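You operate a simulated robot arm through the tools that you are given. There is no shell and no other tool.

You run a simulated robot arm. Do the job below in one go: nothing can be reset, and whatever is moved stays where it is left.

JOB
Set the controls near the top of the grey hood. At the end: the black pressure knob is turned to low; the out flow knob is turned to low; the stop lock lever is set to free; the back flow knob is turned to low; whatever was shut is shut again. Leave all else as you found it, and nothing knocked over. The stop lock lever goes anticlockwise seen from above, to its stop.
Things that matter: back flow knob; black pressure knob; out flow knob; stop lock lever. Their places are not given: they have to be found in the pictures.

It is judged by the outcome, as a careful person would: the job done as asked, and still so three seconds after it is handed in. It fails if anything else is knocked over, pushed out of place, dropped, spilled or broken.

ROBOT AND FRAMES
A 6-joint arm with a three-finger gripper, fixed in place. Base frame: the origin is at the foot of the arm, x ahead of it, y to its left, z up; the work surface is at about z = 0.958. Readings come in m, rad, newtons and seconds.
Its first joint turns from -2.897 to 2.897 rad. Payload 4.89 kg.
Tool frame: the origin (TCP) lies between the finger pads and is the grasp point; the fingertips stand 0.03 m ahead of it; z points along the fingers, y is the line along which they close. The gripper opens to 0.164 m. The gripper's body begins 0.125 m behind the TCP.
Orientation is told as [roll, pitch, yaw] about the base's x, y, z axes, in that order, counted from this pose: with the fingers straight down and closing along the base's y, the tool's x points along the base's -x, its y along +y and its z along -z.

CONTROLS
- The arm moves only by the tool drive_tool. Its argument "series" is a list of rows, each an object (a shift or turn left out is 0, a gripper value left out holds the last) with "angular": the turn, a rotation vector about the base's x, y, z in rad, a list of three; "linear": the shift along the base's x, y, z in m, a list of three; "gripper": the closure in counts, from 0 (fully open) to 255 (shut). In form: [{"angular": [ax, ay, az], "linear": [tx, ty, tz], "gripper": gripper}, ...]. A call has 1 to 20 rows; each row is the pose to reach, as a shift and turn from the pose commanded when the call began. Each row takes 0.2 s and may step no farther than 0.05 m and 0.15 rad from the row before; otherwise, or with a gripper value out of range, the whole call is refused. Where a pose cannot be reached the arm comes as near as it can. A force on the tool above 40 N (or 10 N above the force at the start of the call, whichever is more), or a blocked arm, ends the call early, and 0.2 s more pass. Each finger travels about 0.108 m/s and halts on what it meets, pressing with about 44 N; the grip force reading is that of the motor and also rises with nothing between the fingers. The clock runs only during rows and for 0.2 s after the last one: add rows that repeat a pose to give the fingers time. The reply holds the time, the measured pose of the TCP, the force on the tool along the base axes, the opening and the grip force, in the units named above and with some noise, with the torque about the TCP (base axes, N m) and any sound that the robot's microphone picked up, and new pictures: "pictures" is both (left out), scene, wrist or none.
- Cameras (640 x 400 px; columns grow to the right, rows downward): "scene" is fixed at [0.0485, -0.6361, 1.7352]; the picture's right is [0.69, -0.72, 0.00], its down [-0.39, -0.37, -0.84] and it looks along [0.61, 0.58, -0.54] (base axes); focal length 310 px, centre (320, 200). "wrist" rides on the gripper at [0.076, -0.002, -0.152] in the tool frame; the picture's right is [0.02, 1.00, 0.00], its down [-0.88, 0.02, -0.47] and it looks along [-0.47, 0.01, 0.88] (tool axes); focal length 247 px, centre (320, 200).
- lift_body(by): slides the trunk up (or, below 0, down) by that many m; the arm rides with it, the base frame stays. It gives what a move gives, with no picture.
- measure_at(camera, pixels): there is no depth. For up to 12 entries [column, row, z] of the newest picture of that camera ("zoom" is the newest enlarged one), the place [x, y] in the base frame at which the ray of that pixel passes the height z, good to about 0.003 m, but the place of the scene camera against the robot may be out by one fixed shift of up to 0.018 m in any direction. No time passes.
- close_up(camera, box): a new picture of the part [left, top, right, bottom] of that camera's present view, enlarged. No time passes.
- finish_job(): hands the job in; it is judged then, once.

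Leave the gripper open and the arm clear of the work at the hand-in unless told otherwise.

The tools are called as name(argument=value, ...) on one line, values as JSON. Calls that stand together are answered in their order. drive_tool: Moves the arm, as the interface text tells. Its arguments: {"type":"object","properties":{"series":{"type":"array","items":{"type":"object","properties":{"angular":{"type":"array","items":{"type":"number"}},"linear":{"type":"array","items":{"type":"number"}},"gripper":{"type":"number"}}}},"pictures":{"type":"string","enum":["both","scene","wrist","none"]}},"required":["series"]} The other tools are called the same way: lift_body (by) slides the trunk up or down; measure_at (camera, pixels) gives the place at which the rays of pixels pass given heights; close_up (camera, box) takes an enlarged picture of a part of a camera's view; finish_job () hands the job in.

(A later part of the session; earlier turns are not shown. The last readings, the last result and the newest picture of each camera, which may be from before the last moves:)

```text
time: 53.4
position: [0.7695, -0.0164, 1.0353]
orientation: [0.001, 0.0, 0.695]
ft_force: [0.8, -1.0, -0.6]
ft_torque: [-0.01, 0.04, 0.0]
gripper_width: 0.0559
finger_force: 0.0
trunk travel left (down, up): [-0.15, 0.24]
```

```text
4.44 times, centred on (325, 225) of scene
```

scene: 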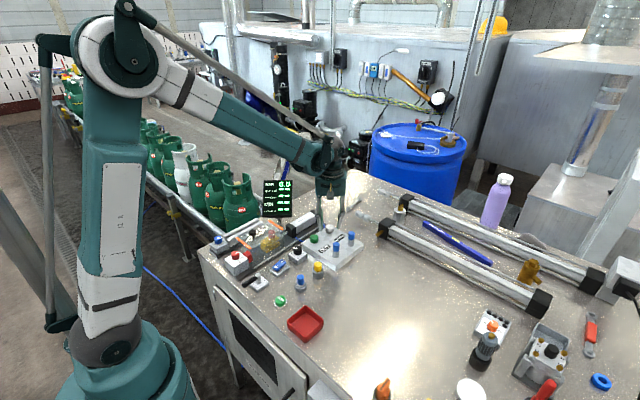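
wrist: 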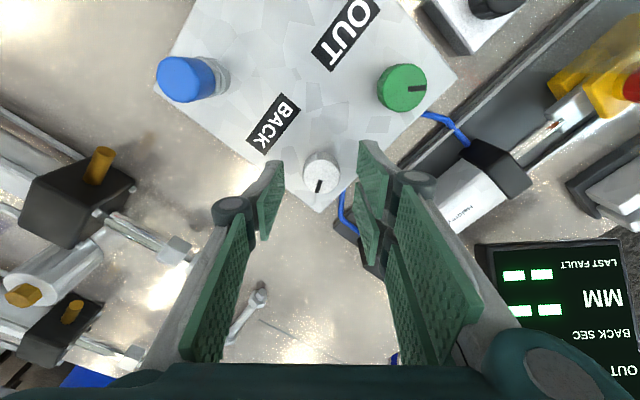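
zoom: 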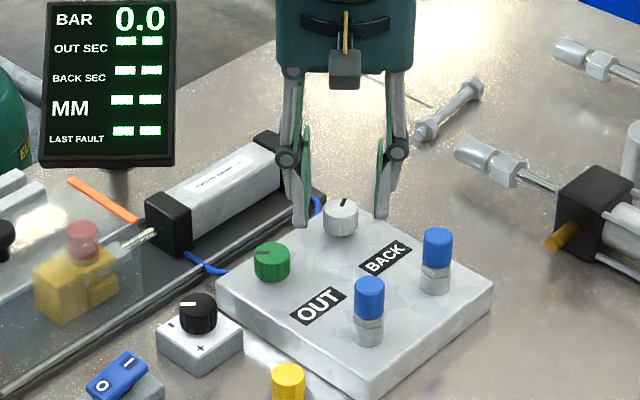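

The knob is aligned. The blue BACK tube leaves the manifold near the fork side, so I'll turn to yaw 0.9 and narrow the fingers to about 46 mm, which keeps the fork away from the tube. Then down to z≈1.0135.

drive_tool(series=[{"angular": [0, 0, 0.1], "gripper": 182}, {"angular": [0, 0, 0.2]}, {"angular": [0, 0, 0.2]}, {"angular": [0, 0, 0.2], "linear": [0, 0, -0.01]}, {"angular": [0, 0, 0.2], "linear": [0, 0, -0.0215]}, {"angular": [0, 0, 0.2], "linear": [0, 0, -0.0215]}], pictures="both")

close_up(camera="wrist", box=[265, 120, 375, 230])

close_up(camera="scene", box=[295, 190, 365, 250])

```text
time: 54.8
position: [0.7708, -0.0169, 1.0121]
orientation: [0.004, 0.0, 0.897]
ft_force: [-0.6, -0.7, -0.6]
ft_torque: [-0.01, -0.02, 0.01]
gripper_width: 0.0471
finger_force: 0.1
trunk travel left (down, up): [-0.15, 0.24]
```

scene: 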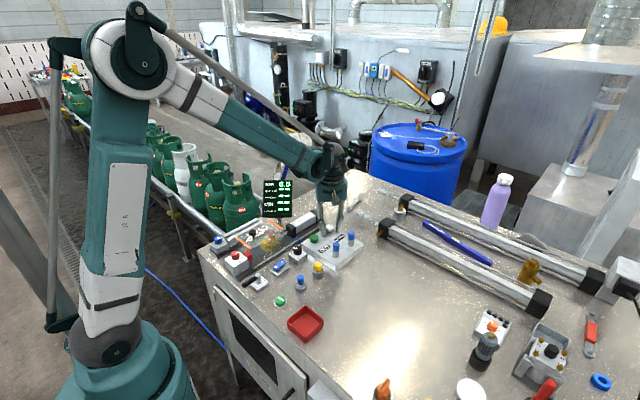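
wrist: 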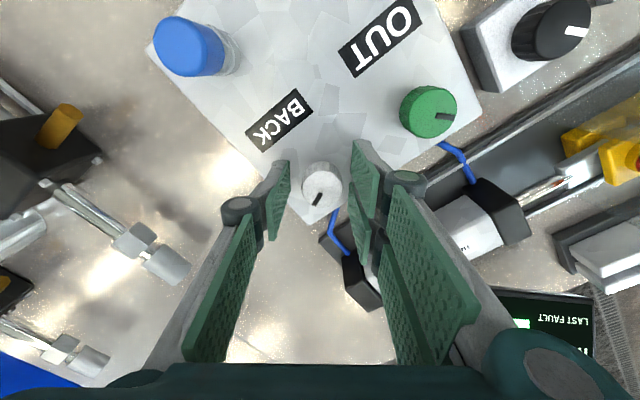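

```text
3.64 times, centred on (320, 175) of wrist
```

zoom: 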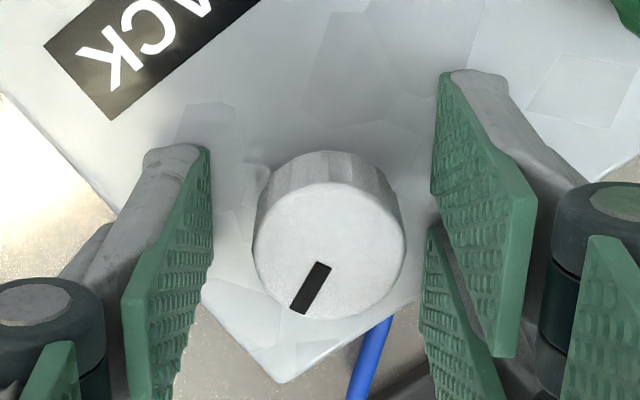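

```text
6.67 times, centred on (330, 220) of scene
```

zoom: 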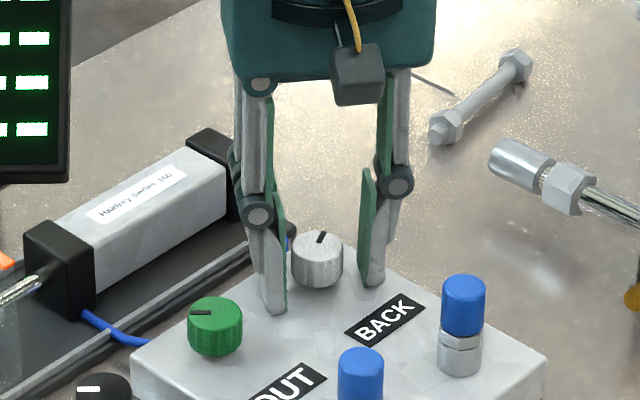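

No contact. I'll apply a tiny correction (-0.4, +1.5 mm) and close.

drive_tool(series=[{"linear": [-0.0004, 0.0013, 0.0005]}, {"linear": [-0.0004, 0.0013, 0.0005], "gripper": 255}, {"linear": [-0.0004, 0.0013, 0.0005]}, {"linear": [-0.0004, 0.0013, 0.0005]}], pictures="wrist")

close_up(camera="wrist", box=[265, 120, 375, 230])

```text
time: 55.8
position: [0.7707, -0.016, 1.0124]
orientation: [0.002, 0.0, 0.897]
ft_force: [-0.5, 0.9, -2.3]
ft_torque: [0.11, 0.25, 0.0]
gripper_width: 0.0285
finger_force: 44.9
trunk travel left (down, up): [-0.15, 0.24]
```

wrist: 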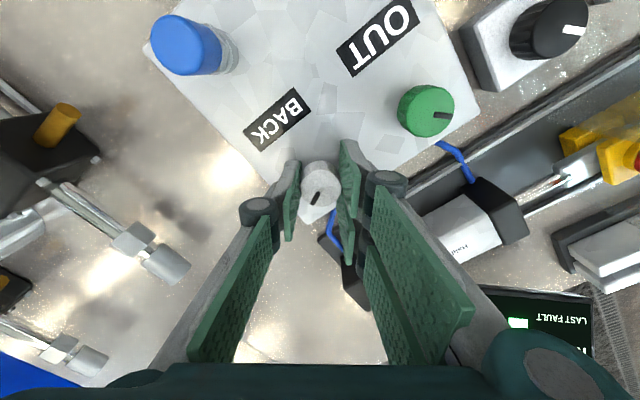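

```text
3.64 times, centred on (320, 175) of wrist
```

zoom: 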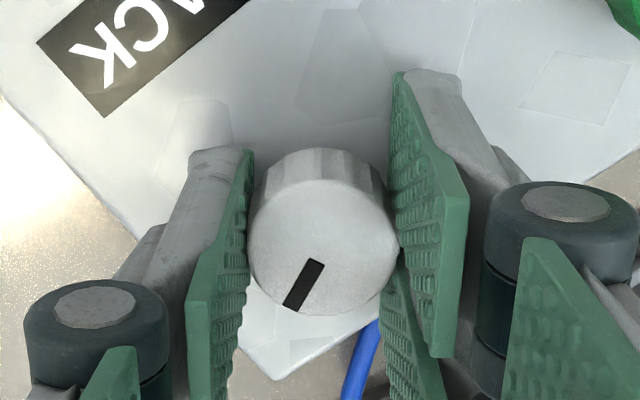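

A well-centred grip with almost no side load. I'll turn anticlockwise.

drive_tool(series=[{"angular": [0, 0, 0.1]}, {"angular": [0, 0, 0.22]}, {"angular": [0, 0, 0.34]}, {"angular": [0, 0, 0.46]}, {"angular": [0, 0, 0.58]}, {"angular": [0, 0, 0.7]}], pictures="both")

close_up(camera="wrist", box=[265, 120, 375, 230])

```text
time: 57.2
position: [0.7706, -0.0154, 1.0132]
orientation: [0.003, 0.0, 1.599]
ft_force: [-1.6, -15.3, -2.9]
ft_torque: [-1.11, 0.2, -0.01]
gripper_width: 0.0282
finger_force: 45.1
trunk travel left (down, up): [-0.15, 0.24]
```

scene: 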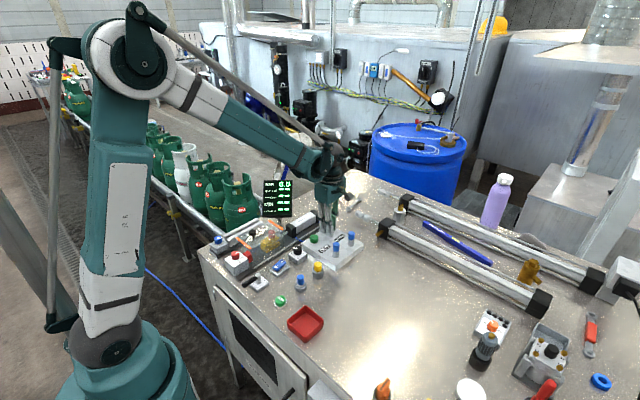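
wrist: 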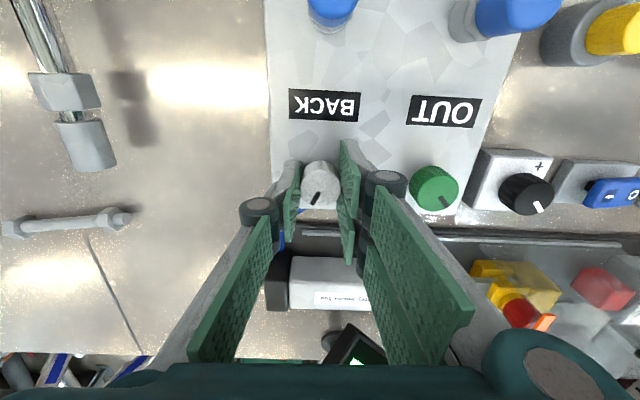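

```text
3.64 times, centred on (320, 175) of wrist
```

zoom: 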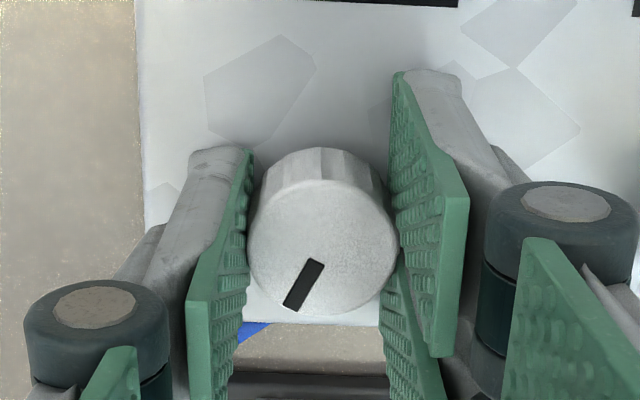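

The knob is following. I'll shift -0.5 mm in y for relief and continue.

drive_tool(series=[{"linear": [0, -0.0006, 0]}, {"linear": [0, -0.0006, 0], "angular": [0, 0, 0.12]}, {"linear": [0, -0.0006, 0], "angular": [0, 0, 0.24]}, {"linear": [0, -0.0006, 0], "angular": [0, 0, 0.36]}, {"linear": [0, -0.0006, 0], "angular": [0, 0, 0.48]}, {"linear": [0, -0.0006, 0], "angular": [0, 0, 0.6]}, {"linear": [0, -0.0006, 0], "angular": [0, 0, 0.7]}], pictures="wrist")

close_up(camera="wrist", box=[265, 120, 375, 230])

```text
time: 58.8
position: [0.7704, -0.0159, 1.0126]
orientation: [0.002, 0.0, 2.299]
ft_force: [7.2, 4.4, -8.7]
ft_torque: [0.72, 0.31, 0.04]
gripper_width: 0.0282
finger_force: 44.9
trunk travel left (down, up): [-0.15, 0.24]
```

wrist: 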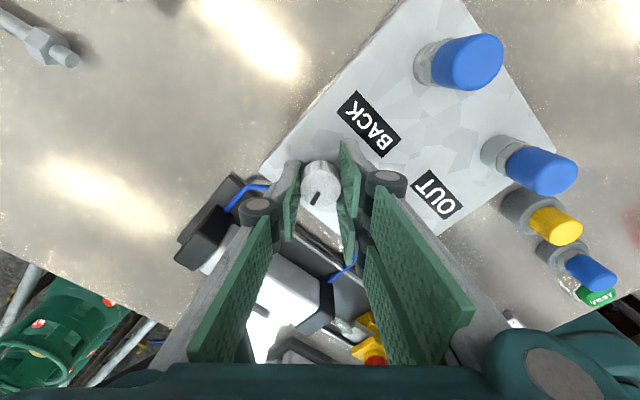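

```text
3.64 times, centred on (320, 175) of wrist
```

zoom: 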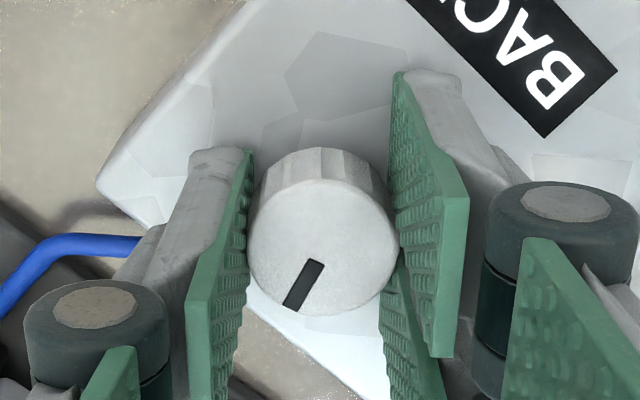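

Pointer at ≈102°, still no torque. Continuing toward the stop.

drive_tool(series=[{"angular": [0, 0, 0.1]}, {"angular": [0, 0, 0.2]}, {"angular": [0, 0, 0.3]}, {"angular": [0, 0, 0.4]}, {"angular": [0, 0, 0.47]}], pictures="wrist")

close_up(camera="wrist", box=[265, 120, 375, 230])

```text
time: 60.0
position: [0.7709, -0.0152, 1.0107]
orientation: [0.002, 0.0, 2.769]
ft_force: [7.6, 10.1, -11.8]
ft_torque: [-0.3, -0.86, 0.0]
gripper_width: 0.0284
finger_force: 44.7
trunk travel left (down, up): [-0.15, 0.24]
```

wrist: 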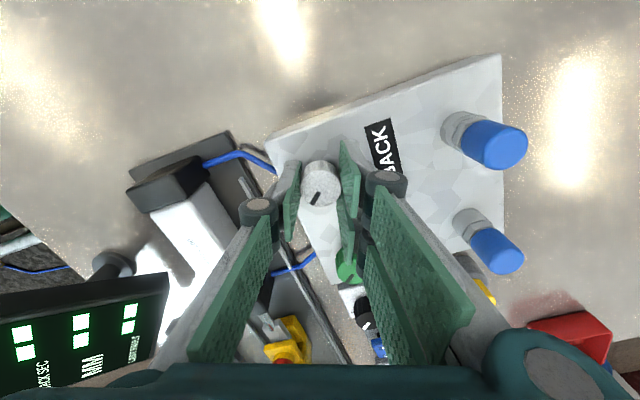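

```text
3.64 times, centred on (320, 175) of wrist
```

zoom: 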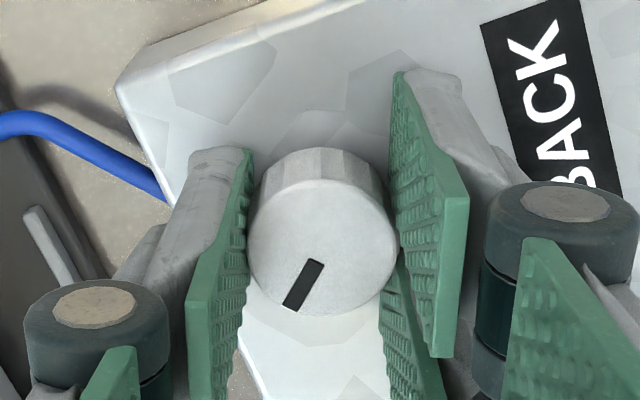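

Pointer at ≈129°. I'll take small steps to the stop.

drive_tool(series=[{"angular": [0, 0, 0.05], "linear": [0.0003, 0.0003, 0.0]}, {"angular": [0, 0, 0.1], "linear": [0.0003, 0.0003, 0.0]}, {"angular": [0, 0, 0.15], "linear": [0.0003, 0.0003, 0.0]}, {"angular": [0, 0, 0.19], "linear": [0.0003, 0.0003, 0.0]}], pictures="wrist")

close_up(camera="wrist", box=[265, 120, 375, 230])

```text
time: 61.1
position: [0.7711, -0.014, 1.0131]
orientation: [0.001, 0.0, 2.956]
ft_force: [5.7, 3.7, -24.3]
ft_torque: [-0.3, -0.72, -0.51]
gripper_width: 0.0284
finger_force: 45.0
trunk travel left (down, up): [-0.15, 0.24]
stopped in row 4: the force on the tool passed its limit at 40 N (the readings are from after the stop); the commanded pose is now the measured one
```

wrist: 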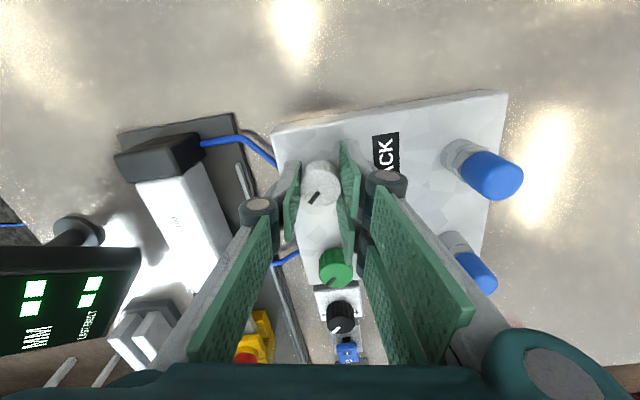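

```text
3.64 times, centred on (320, 175) of wrist
```

zoom: 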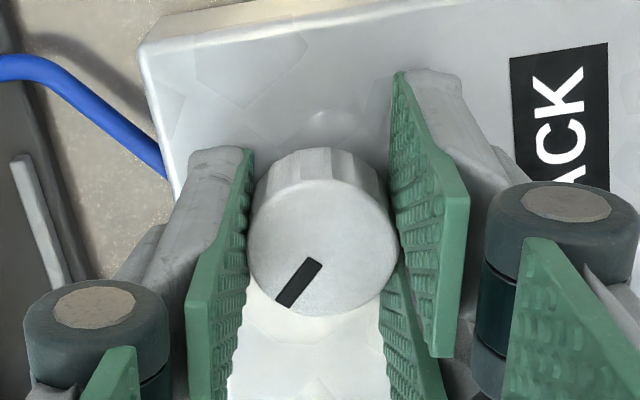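

The torque is -0.51 N m and the pointer slipped in the grip, so the BACK knob is on its anticlockwise stop. I'll release narrowly, lift and verify.

drive_tool(series=[{"gripper": 182}, {"gripper": 182}, {"linear": [0, 0, 0.03]}, {"linear": [0, 0, 0.07]}, {"linear": [0, 0, 0.11]}, {"linear": [0, 0, 0.14]}, {"linear": [0, 0, 0.14]}], pictures="both")

close_up(camera="wrist", box=[265, 80, 395, 200])

close_up(camera="scene", box=[255, 180, 375, 270])

close_up(camera="scene", box=[205, 215, 305, 305])

```text
time: 62.8
position: [0.7698, -0.0168, 1.1537]
orientation: [0.0, -0.001, 2.957]
ft_force: [-0.5, 0.0, 0.4]
ft_torque: [0.01, -0.09, -0.01]
gripper_width: 0.0468
finger_force: 0.1
trunk travel left (down, up): [-0.15, 0.24]
```

scene: 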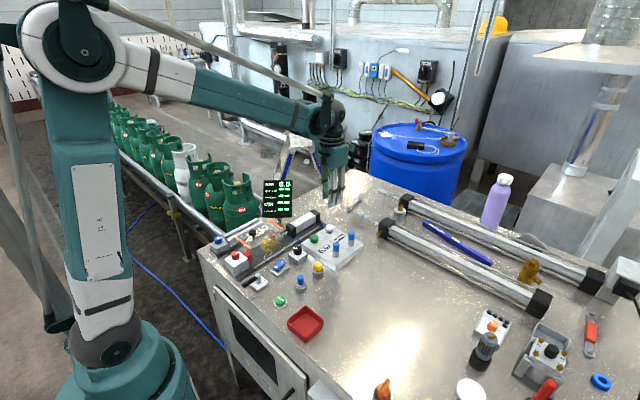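
wrist: 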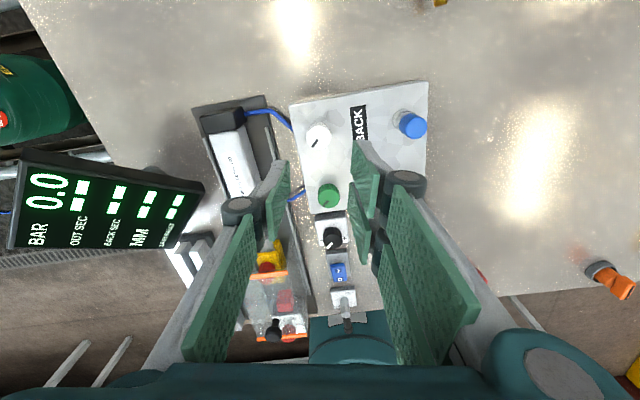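

```text
3.33 times, centred on (330, 140) of wrist
```

zoom: 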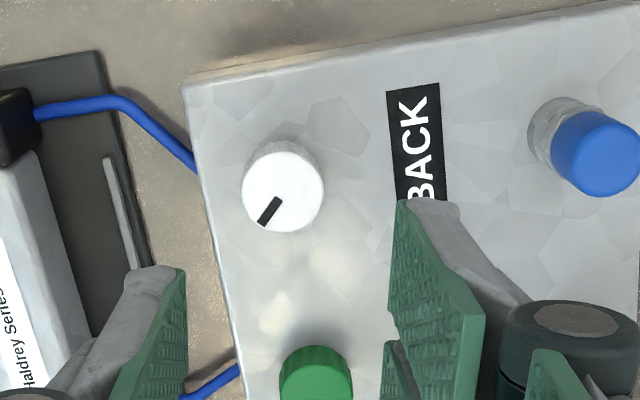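

```text
4.44 times, centred on (315, 225) of scene
```

zoom: 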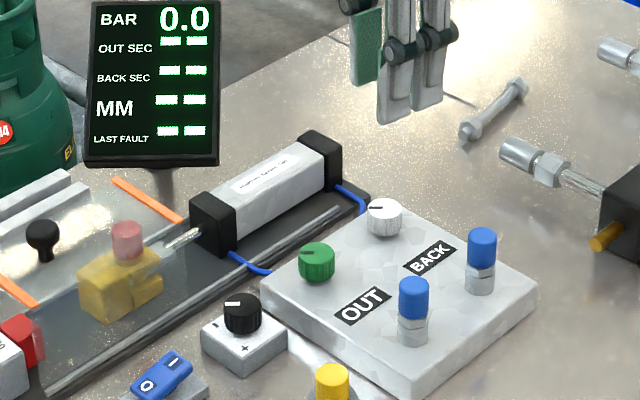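

```text
4.44 times, centred on (255, 260) of scene
```

zoom: 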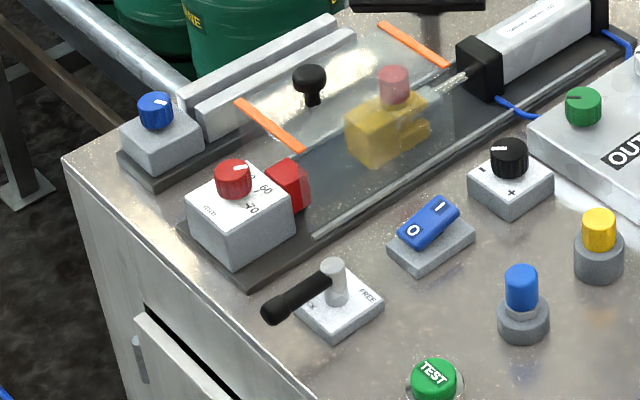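

All three pointers now line up at the low end (black, green, white in the scene zoom), and everything else looks unchanged. Next the stop lock lever: its black handle points toward -x (LOCK) from a post near (0.42,-0.02). I'll raise slightly and carry the tool back over it at safe height, returning the wrist to yaw 0, to look closely.

drive_tool(series=[{"angular": [0, 0, -0.148], "linear": [-0.017, 0, 0.01]}, {"angular": [0, 0, -0.296], "linear": [-0.034, 0, 0.02]}, {"angular": [0, 0, -0.444], "linear": [-0.051, 0, 0.03]}, {"angular": [0, 0, -0.592], "linear": [-0.068, 0, 0.03]}, {"angular": [0, 0, -0.74], "linear": [-0.085, 0, 0.03]}, {"angular": [0, 0, -0.888], "linear": [-0.102, 0, 0.03]}, {"angular": [0, 0, -1.036], "linear": [-0.119, 0, 0.03]}, {"angular": [0, 0, -1.184], "linear": [-0.136, 0, 0.03]}, {"angular": [0, 0, -1.332], "linear": [-0.153, 0, 0.03]}, {"angular": [0, 0, -1.48], "linear": [-0.17, 0, 0.03]}, {"angular": [0, 0, -1.628], "linear": [-0.187, 0, 0.03]}, {"angular": [0, 0, -1.776], "linear": [-0.204, 0, 0.03]}, {"angular": [0, 0, -1.924], "linear": [-0.221, 0, 0.03]}, {"angular": [0, 0, -2.072], "linear": [-0.238, 0, 0.03]}, {"angular": [0, 0, -2.22], "linear": [-0.255, 0, 0.03]}, {"angular": [0, 0, -2.368], "linear": [-0.272, 0, 0.03]}, {"angular": [0, 0, -2.516], "linear": [-0.289, 0, 0.03]}, {"angular": [0, 0, -2.664], "linear": [-0.306, 0, 0.03]}, {"angular": [0, 0, -2.812], "linear": [-0.323, 0, 0.03]}, {"angular": [0, 0, -2.957], "linear": [-0.34, 0, 0.03]}], pictures="both")

```text
time: 67.0
position: [0.4292, -0.0141, 1.1857]
orientation: [0.0, 0.0, -0.002]
ft_force: [1.3, 0.2, -0.4]
ft_torque: [0.03, 0.13, -0.03]
gripper_width: 0.047
finger_force: 0.1
trunk travel left (down, up): [-0.15, 0.24]
```

scene: 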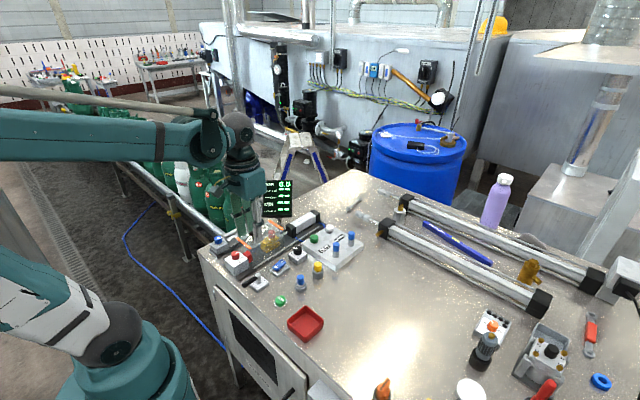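
wrist: 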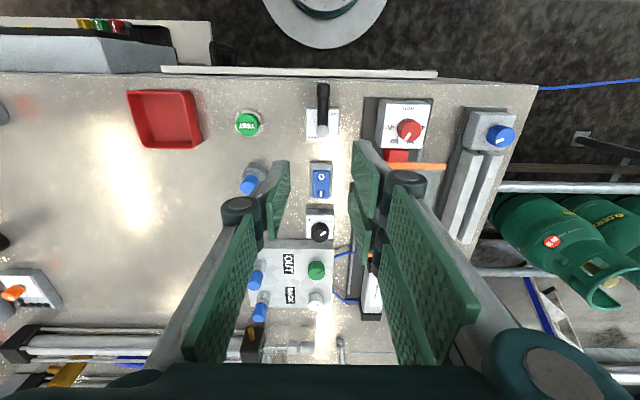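

close_up(camera="wrist", box=[280, 70, 365, 150])

close_up(camera="wrist", box=[350, 85, 530, 190])

measure_at(camera="wrist", pixels=[[321, 128, 1.0], [322, 90, 1.0], [305, 140, 0.965], [338, 140, 0.965], [305, 108, 0.965], [339, 108, 0.965], [376, 150, 0.99], [322, 90, 1.01], [320, 75, 0.958]])

```text
5.00 times, centred on (322, 110) of wrist
```

zoom: 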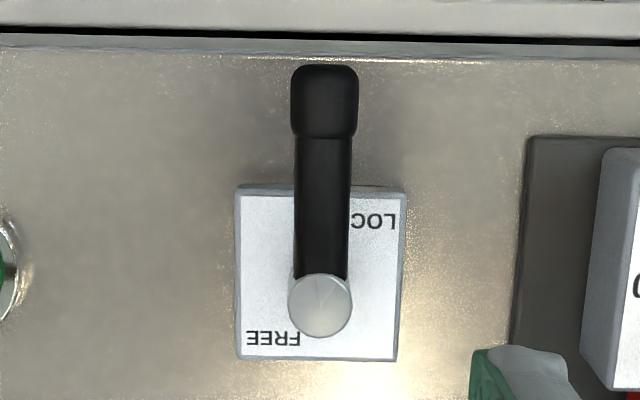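

```text
3.56 times, centred on (440, 138) of wrist
```

zoom: 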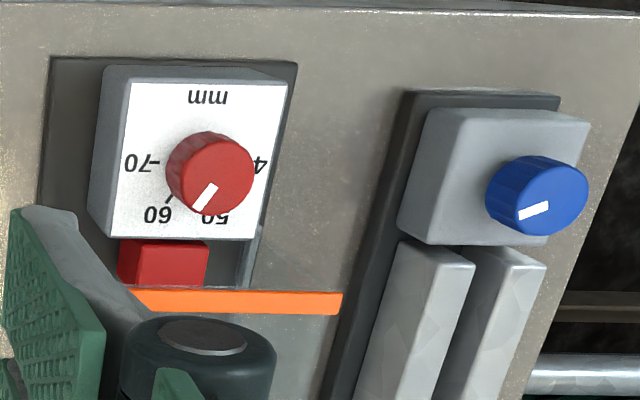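

```text
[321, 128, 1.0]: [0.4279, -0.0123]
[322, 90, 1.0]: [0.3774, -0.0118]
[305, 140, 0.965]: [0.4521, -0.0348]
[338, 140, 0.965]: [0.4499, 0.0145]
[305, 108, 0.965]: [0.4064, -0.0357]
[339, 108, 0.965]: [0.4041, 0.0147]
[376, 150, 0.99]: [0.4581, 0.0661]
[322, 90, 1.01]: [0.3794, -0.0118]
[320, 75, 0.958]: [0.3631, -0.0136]
```

The lever's post is at about (0.428,-0.012) and the handle points to -x, with its tip near x≈0.37. LOCK is at the handle side and FREE at the (+x,-y) corner, so the handle must sweep anticlockwise toward -y. I'll work out the handle's height using both cameras.

measure_at(camera="scene", pixels=[[257.9, 273.6, 1.0], [244.7, 284.6, 1.0], [244.7, 284.6, 0.98], [296.5, 251, 0.988], [314, 236.5, 1.003], [329, 226, 1.003]])

close_up(camera="scene", box=[230, 255, 290, 305])

```text
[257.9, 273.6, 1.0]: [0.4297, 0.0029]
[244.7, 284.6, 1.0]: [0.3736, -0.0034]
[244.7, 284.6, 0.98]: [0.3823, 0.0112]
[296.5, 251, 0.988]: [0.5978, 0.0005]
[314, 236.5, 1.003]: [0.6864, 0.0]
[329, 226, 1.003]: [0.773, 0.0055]
```

```text
8.00 times, centred on (260, 280) of scene
```

zoom: 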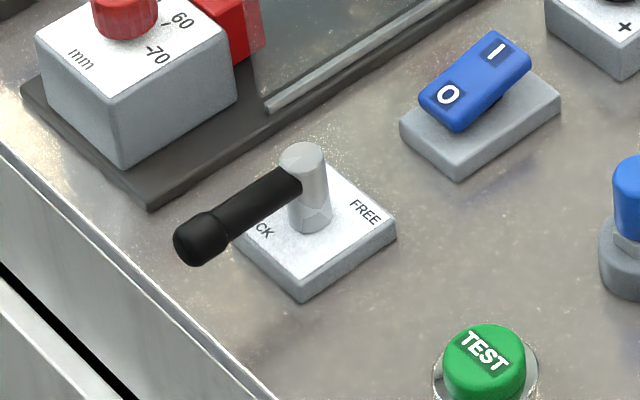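

The handle's axis is at z≈0.988, about 15–19 mm thick, and the post top is at 1.0. My plan is to straddle the handle loosely (fork on the +y side), with the tool centre 45 mm out from the post, and sweep it along an arc while turning the wrist by the same angle. First I'll go above the handle and look.

drive_tool(series=[{"linear": [-0.02, 0.001, -0.03]}, {"linear": [-0.046, 0.0025, -0.06]}, {"linear": [-0.046, 0.0025, -0.1]}, {"linear": [-0.046, 0.0025, -0.135]}, {"linear": [-0.046, 0.0025, -0.135]}], pictures="both")

close_up(camera="wrist", box=[255, 100, 385, 230])

close_up(camera="scene", box=[210, 220, 310, 310])

```text
time: 68.2
position: [0.3848, -0.0146, 1.0466]
orientation: [0.001, 0.001, 0.001]
ft_force: [-0.2, 0.5, -0.3]
ft_torque: [0.01, 0.01, 0.0]
gripper_width: 0.0467
finger_force: 0.1
trunk travel left (down, up): [-0.15, 0.24]
```

scene: 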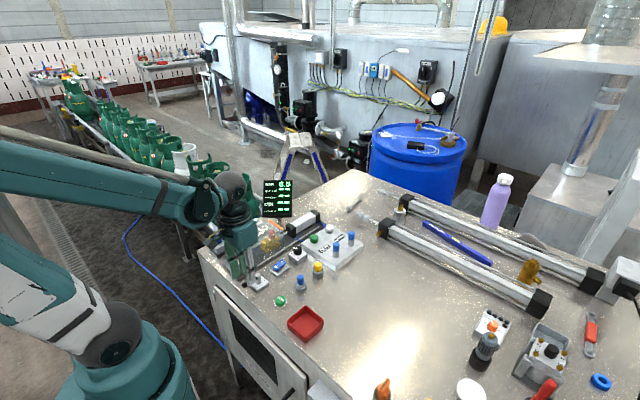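
wrist: 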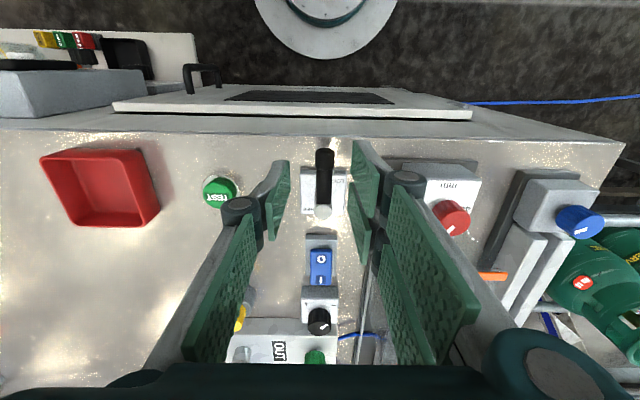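

```text
3.08 times, centred on (320, 165) of wrist
```

zoom: 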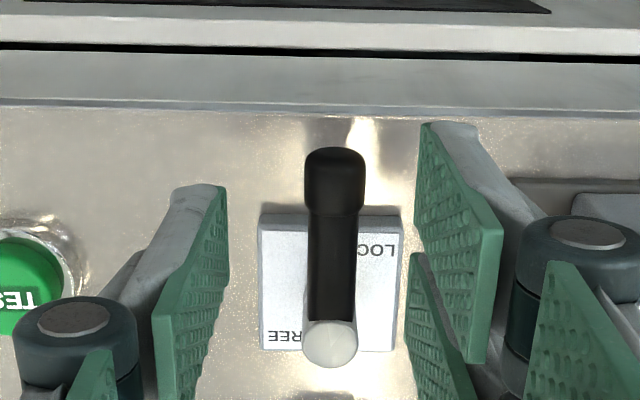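

```text
4.44 times, centred on (260, 265) of scene
```

zoom: 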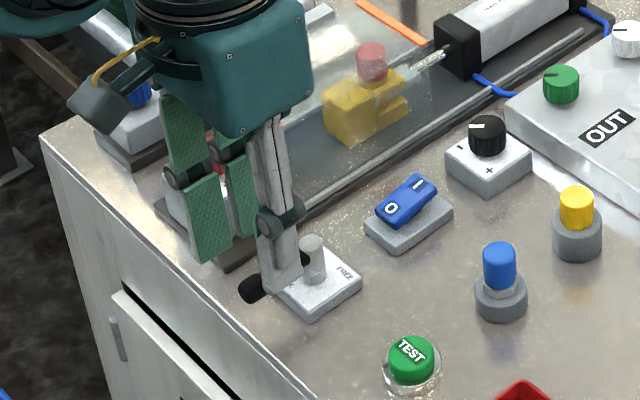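

The handle is 3 mm to the right of the finger mid-line. I'll shift +3 mm in y, narrow the fingers to about 34 mm, and lower around the handle to TCP z≈1.008.

drive_tool(series=[{"linear": [-0.001, 0.003, 0], "gripper": 202}, {"linear": [-0.001, 0.003, 0]}, {"linear": [-0.001, 0.003, -0.015]}, {"linear": [-0.001, 0.003, -0.03]}, {"linear": [-0.001, 0.003, -0.0385]}, {"linear": [-0.001, 0.003, -0.0385]}], pictures="both")

close_up(camera="wrist", box=[255, 110, 385, 240])

close_up(camera="scene", box=[210, 220, 310, 310])

```text
time: 69.5
position: [0.3829, -0.0094, 1.0105]
orientation: [0.002, 0.001, 0.001]
ft_force: [0.7, 0.6, -0.5]
ft_torque: [-0.03, 0.01, 0.04]
gripper_width: 0.0342
finger_force: 0.1
trunk travel left (down, up): [-0.15, 0.24]
```

scene: 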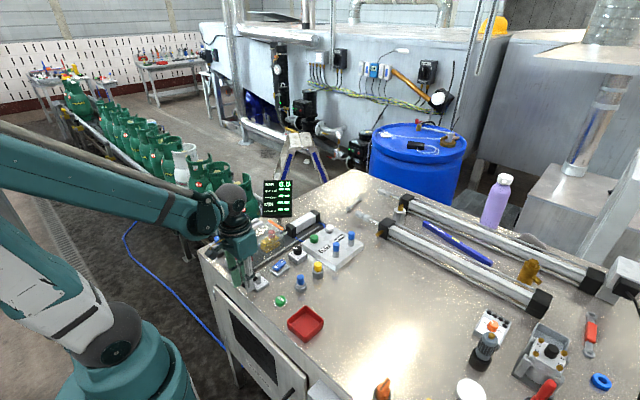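
wrist: 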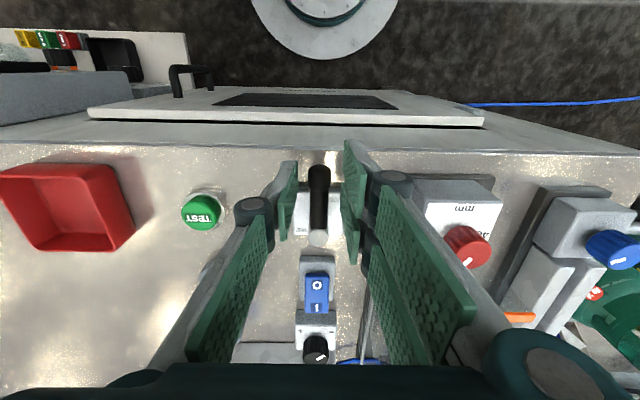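

```text
3.08 times, centred on (320, 175) of wrist
```

zoom: 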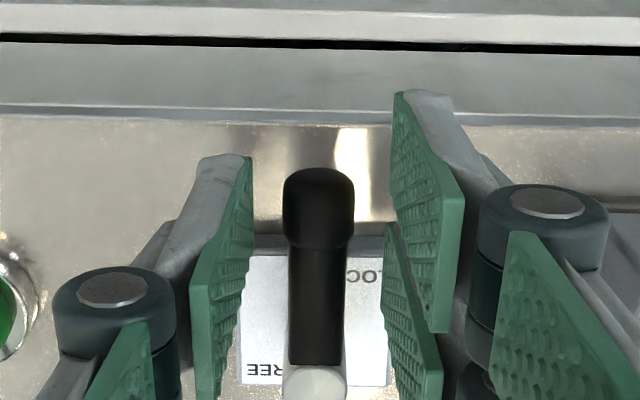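

```text
4.44 times, centred on (260, 265) of scene
```

zoom: 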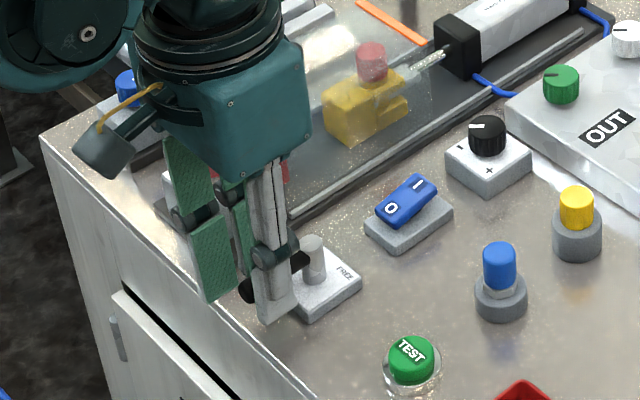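

The handle sits between the fingers without contact. I'll begin the sweep along a 45 mm arc about the post, turning the wrist equally; the fork pushes the handle toward -y.

drive_tool(series=[{"linear": [0, 0, -0.002]}, {"linear": [0.0005, -0.0067, -0.002], "angular": [0, 0, 0.15]}, {"linear": [0.002, -0.0133, -0.002], "angular": [0, 0, 0.3]}, {"linear": [0.0045, -0.0196, -0.002], "angular": [0, 0, 0.45]}, {"linear": [0.0079, -0.0254, -0.002], "angular": [0, 0, 0.6]}], pictures="both")

close_up(camera="wrist", box=[255, 110, 385, 240])

close_up(camera="scene", box=[210, 220, 310, 310])

```text
time: 70.8
position: [0.3897, -0.0362, 1.0076]
orientation: [0.002, 0.001, 0.602]
ft_force: [-0.5, 0.4, 0.0]
ft_torque: [0.02, -0.02, -0.02]
gripper_width: 0.0344
finger_force: 0.0
trunk travel left (down, up): [-0.15, 0.24]
```

scene: 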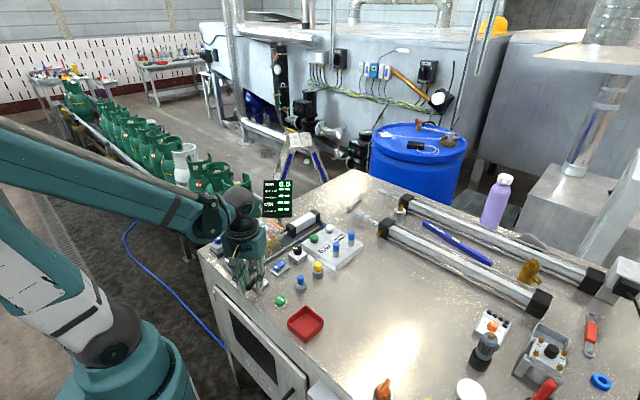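
wrist: 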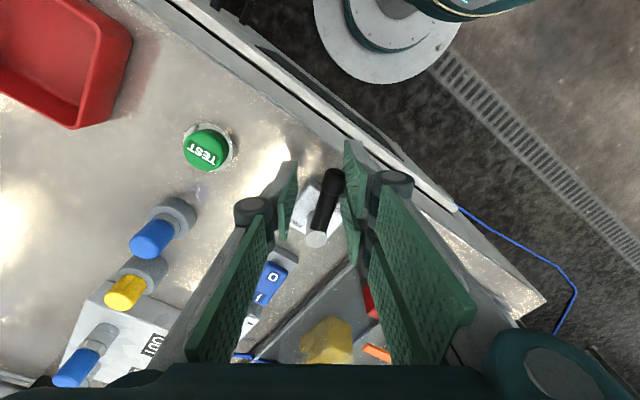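

```text
3.08 times, centred on (320, 175) of wrist
```

zoom: 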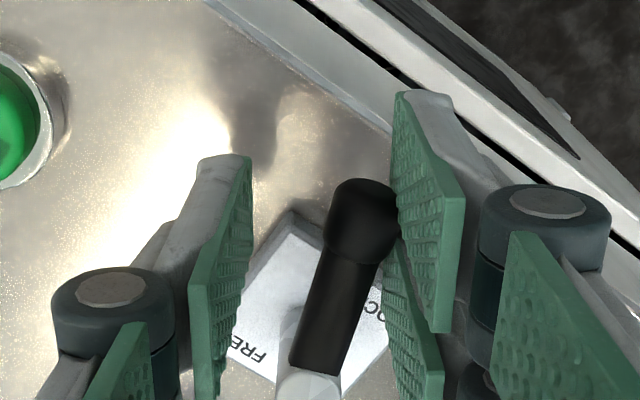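

```text
4.44 times, centred on (260, 265) of scene
```

zoom: 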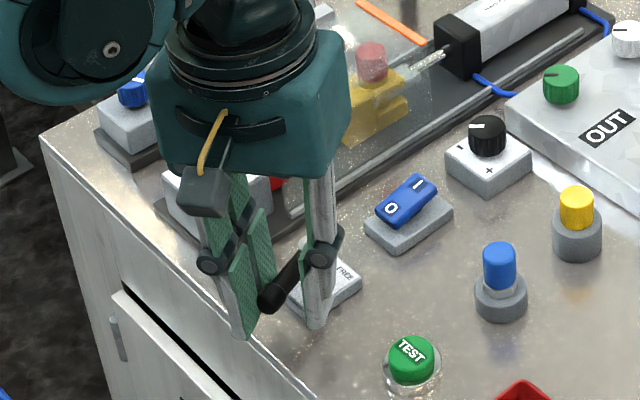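

The fork is moving the handle anticlockwise with almost no force. I'll continue the arc.

drive_tool(series=[{"linear": [0.0042, -0.0053, 0], "angular": [0, 0, 0.15]}, {"linear": [0.0092, -0.0098, 0], "angular": [0, 0, 0.3]}, {"linear": [0.0147, -0.0136, 0], "angular": [0, 0, 0.45]}, {"linear": [0.0208, -0.0165, 0], "angular": [0, 0, 0.6]}, {"linear": [0.0273, -0.0185, 0], "angular": [0, 0, 0.75]}], pictures="both")

close_up(camera="wrist", box=[255, 110, 385, 240])

close_up(camera="scene", box=[210, 220, 310, 310])

```text
time: 72.0
position: [0.4159, -0.0525, 1.0087]
orientation: [0.002, -0.001, 1.353]
ft_force: [-0.8, 0.6, 0.7]
ft_torque: [-0.04, -0.06, 0.04]
gripper_width: 0.034
finger_force: 0.0
trunk travel left (down, up): [-0.15, 0.24]
```

scene: 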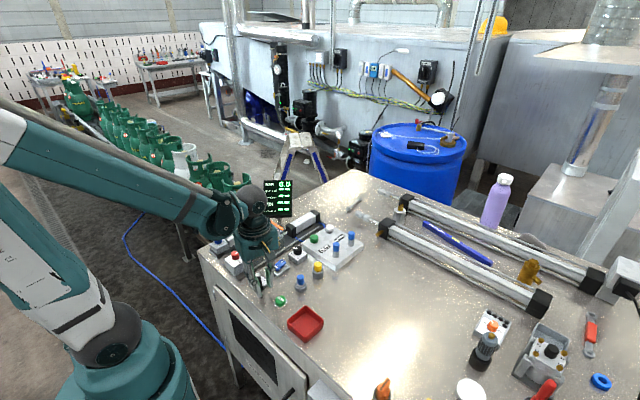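
wrist: 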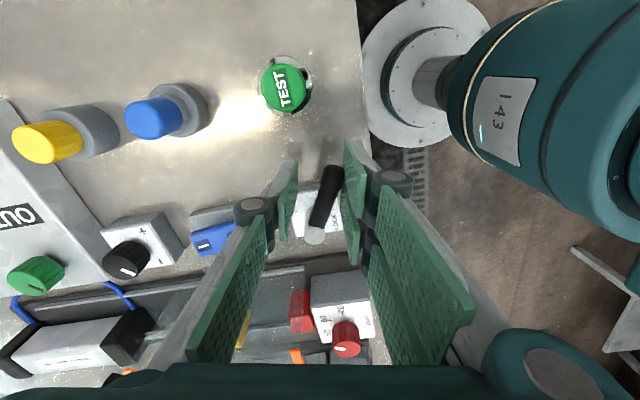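

```text
3.08 times, centred on (320, 175) of wrist
```

zoom: 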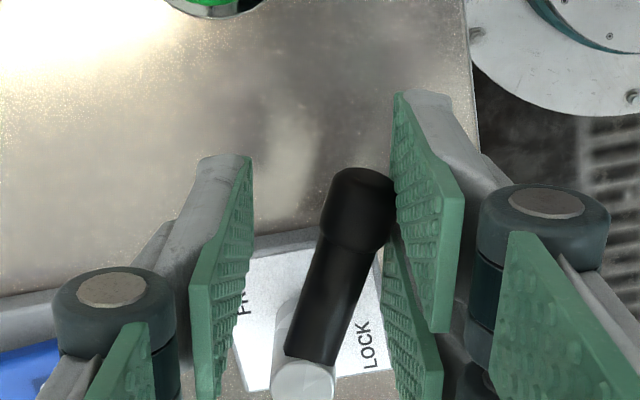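

```text
4.44 times, centred on (260, 265) of scene
```

zoom: 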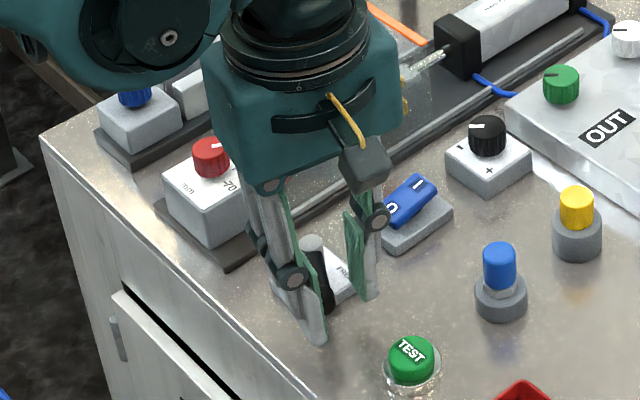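

The handle is at about 60°, still without resistance. Continuing.

drive_tool(series=[{"linear": [0.0045, -0.0008, 0], "angular": [0, 0, 0.1]}, {"linear": [0.009, -0.001, 0], "angular": [0, 0, 0.2]}, {"linear": [0.0134, -0.001, 0], "angular": [0, 0, 0.3]}, {"linear": [0.0179, -0.0003, 0], "angular": [0, 0, 0.4]}], pictures="both")

close_up(camera="wrist", box=[255, 110, 385, 240])

close_up(camera="scene", box=[210, 220, 310, 310])

```text
time: 73.0
position: [0.4347, -0.0546, 1.0098]
orientation: [0.001, 0.0, 1.75]
ft_force: [0.1, -0.7, -0.1]
ft_torque: [-0.03, -0.03, 0.06]
gripper_width: 0.0343
finger_force: 0.1
trunk travel left (down, up): [-0.15, 0.24]
```

scene: 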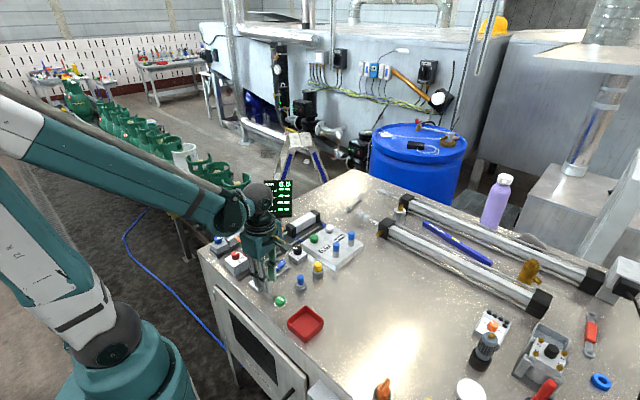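
wrist: 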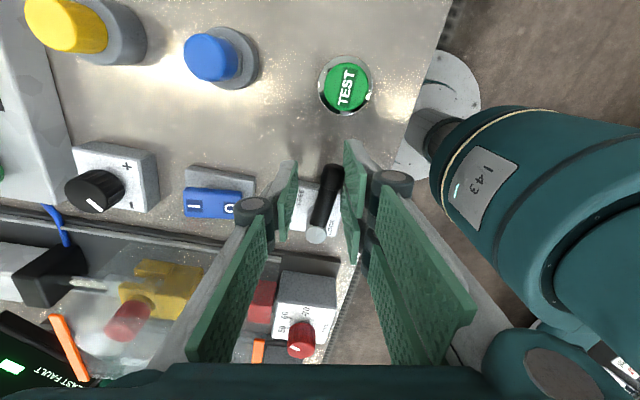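

```text
3.08 times, centred on (320, 175) of wrist
```

zoom: 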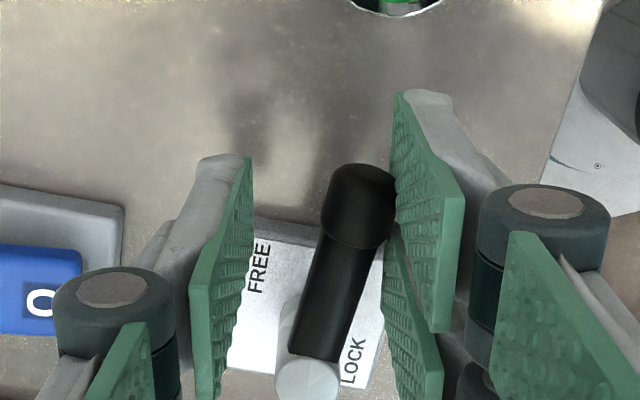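

```text
4.44 times, centred on (260, 265) of scene
```

zoom: 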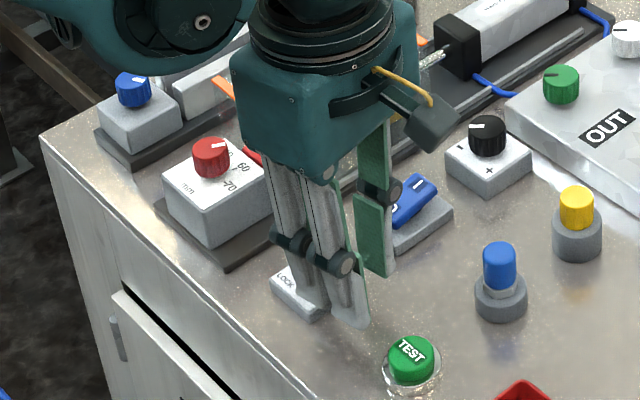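

The handle is at about 82° with no resistance yet. I'll go on in smaller steps to find the stop.

drive_tool(series=[{"linear": [0.0018, 0.0004, 0], "angular": [0, 0, 0.04]}, {"linear": [0.0035, 0.0008, 0], "angular": [0, 0, 0.08]}, {"linear": [0.0053, 0.0013, 0], "angular": [0, 0, 0.12]}, {"linear": [0.007, 0.0018, 0], "angular": [0, 0, 0.16]}, {"linear": [0.0087, 0.0025, 0], "angular": [0, 0, 0.2]}], pictures="both")

close_up(camera="wrist", box=[255, 110, 385, 240])

```text
time: 74.2
position: [0.4409, -0.0522, 1.0076]
orientation: [0.002, -0.001, 1.952]
ft_force: [-19.9, -2.7, 0.6]
ft_torque: [0.0, 0.43, -0.16]
gripper_width: 0.0421
finger_force: 10.0
trunk travel left (down, up): [-0.15, 0.24]
```

scene: 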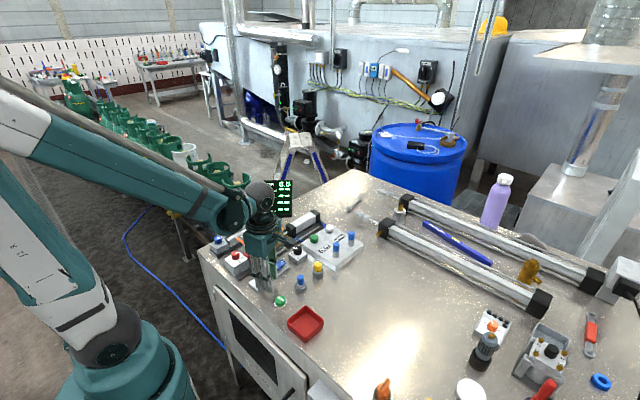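
wrist: 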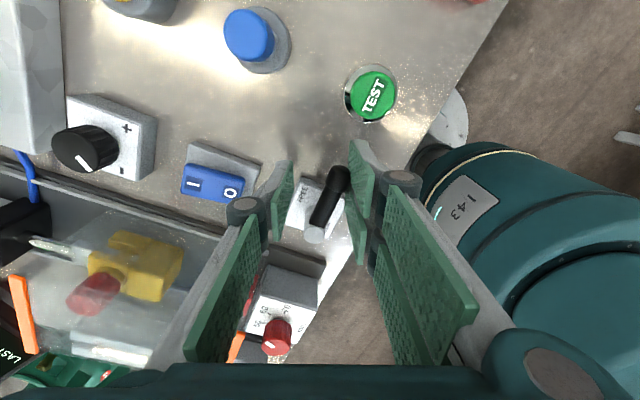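

```text
3.08 times, centred on (320, 175) of wrist
```

zoom: 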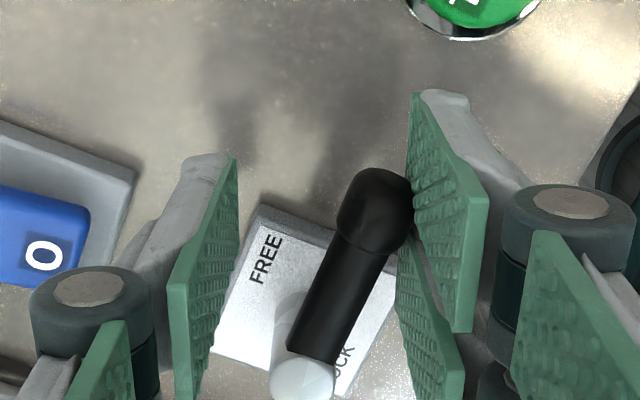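

The force rose to -20 N in x and the handle now points straight to -y (≈90° of travel), so the lever is on its stop at FREE. I'll back off slightly, open a little so neither finger touches it, and lift.

drive_tool(series=[{"linear": [-0.003, -0.0008, 0], "angular": [0, 0, -0.06]}, {"linear": [-0.006, -0.0015, 0], "angular": [0, 0, -0.14], "gripper": 178}, {"linear": [-0.006, -0.0015, 0], "angular": [0, 0, -0.14]}, {"linear": [-0.006, -0.0015, 0], "angular": [0, 0, -0.14]}], pictures="wrist")

close_up(camera="wrist", box=[255, 110, 385, 240])

```text
time: 75.2
position: [0.4379, -0.0539, 1.0088]
orientation: [0.002, -0.001, 1.81]
ft_force: [0.5, 0.1, -0.4]
ft_torque: [-0.02, -0.01, -0.01]
gripper_width: 0.0498
finger_force: 0.1
trunk travel left (down, up): [-0.15, 0.24]
```

wrist: 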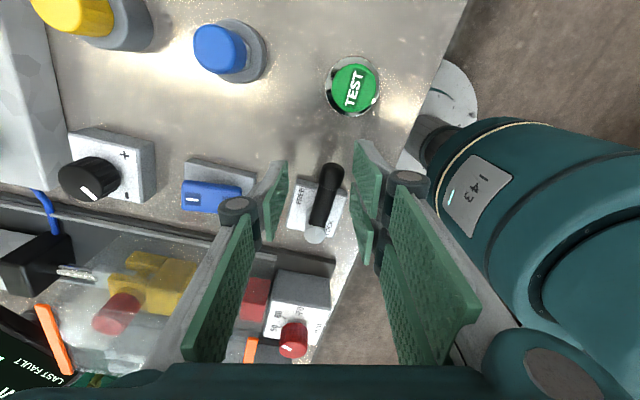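

```text
3.08 times, centred on (320, 175) of wrist
```

zoom: 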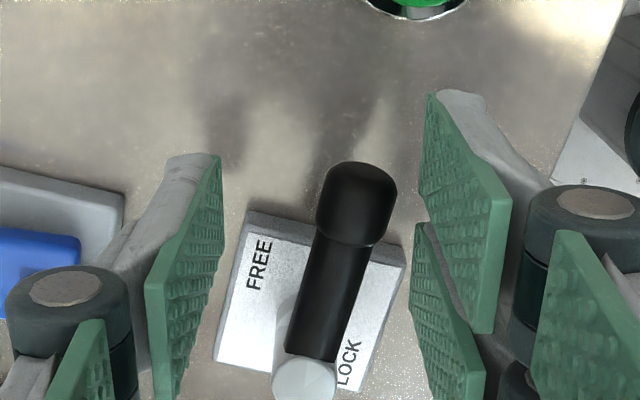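

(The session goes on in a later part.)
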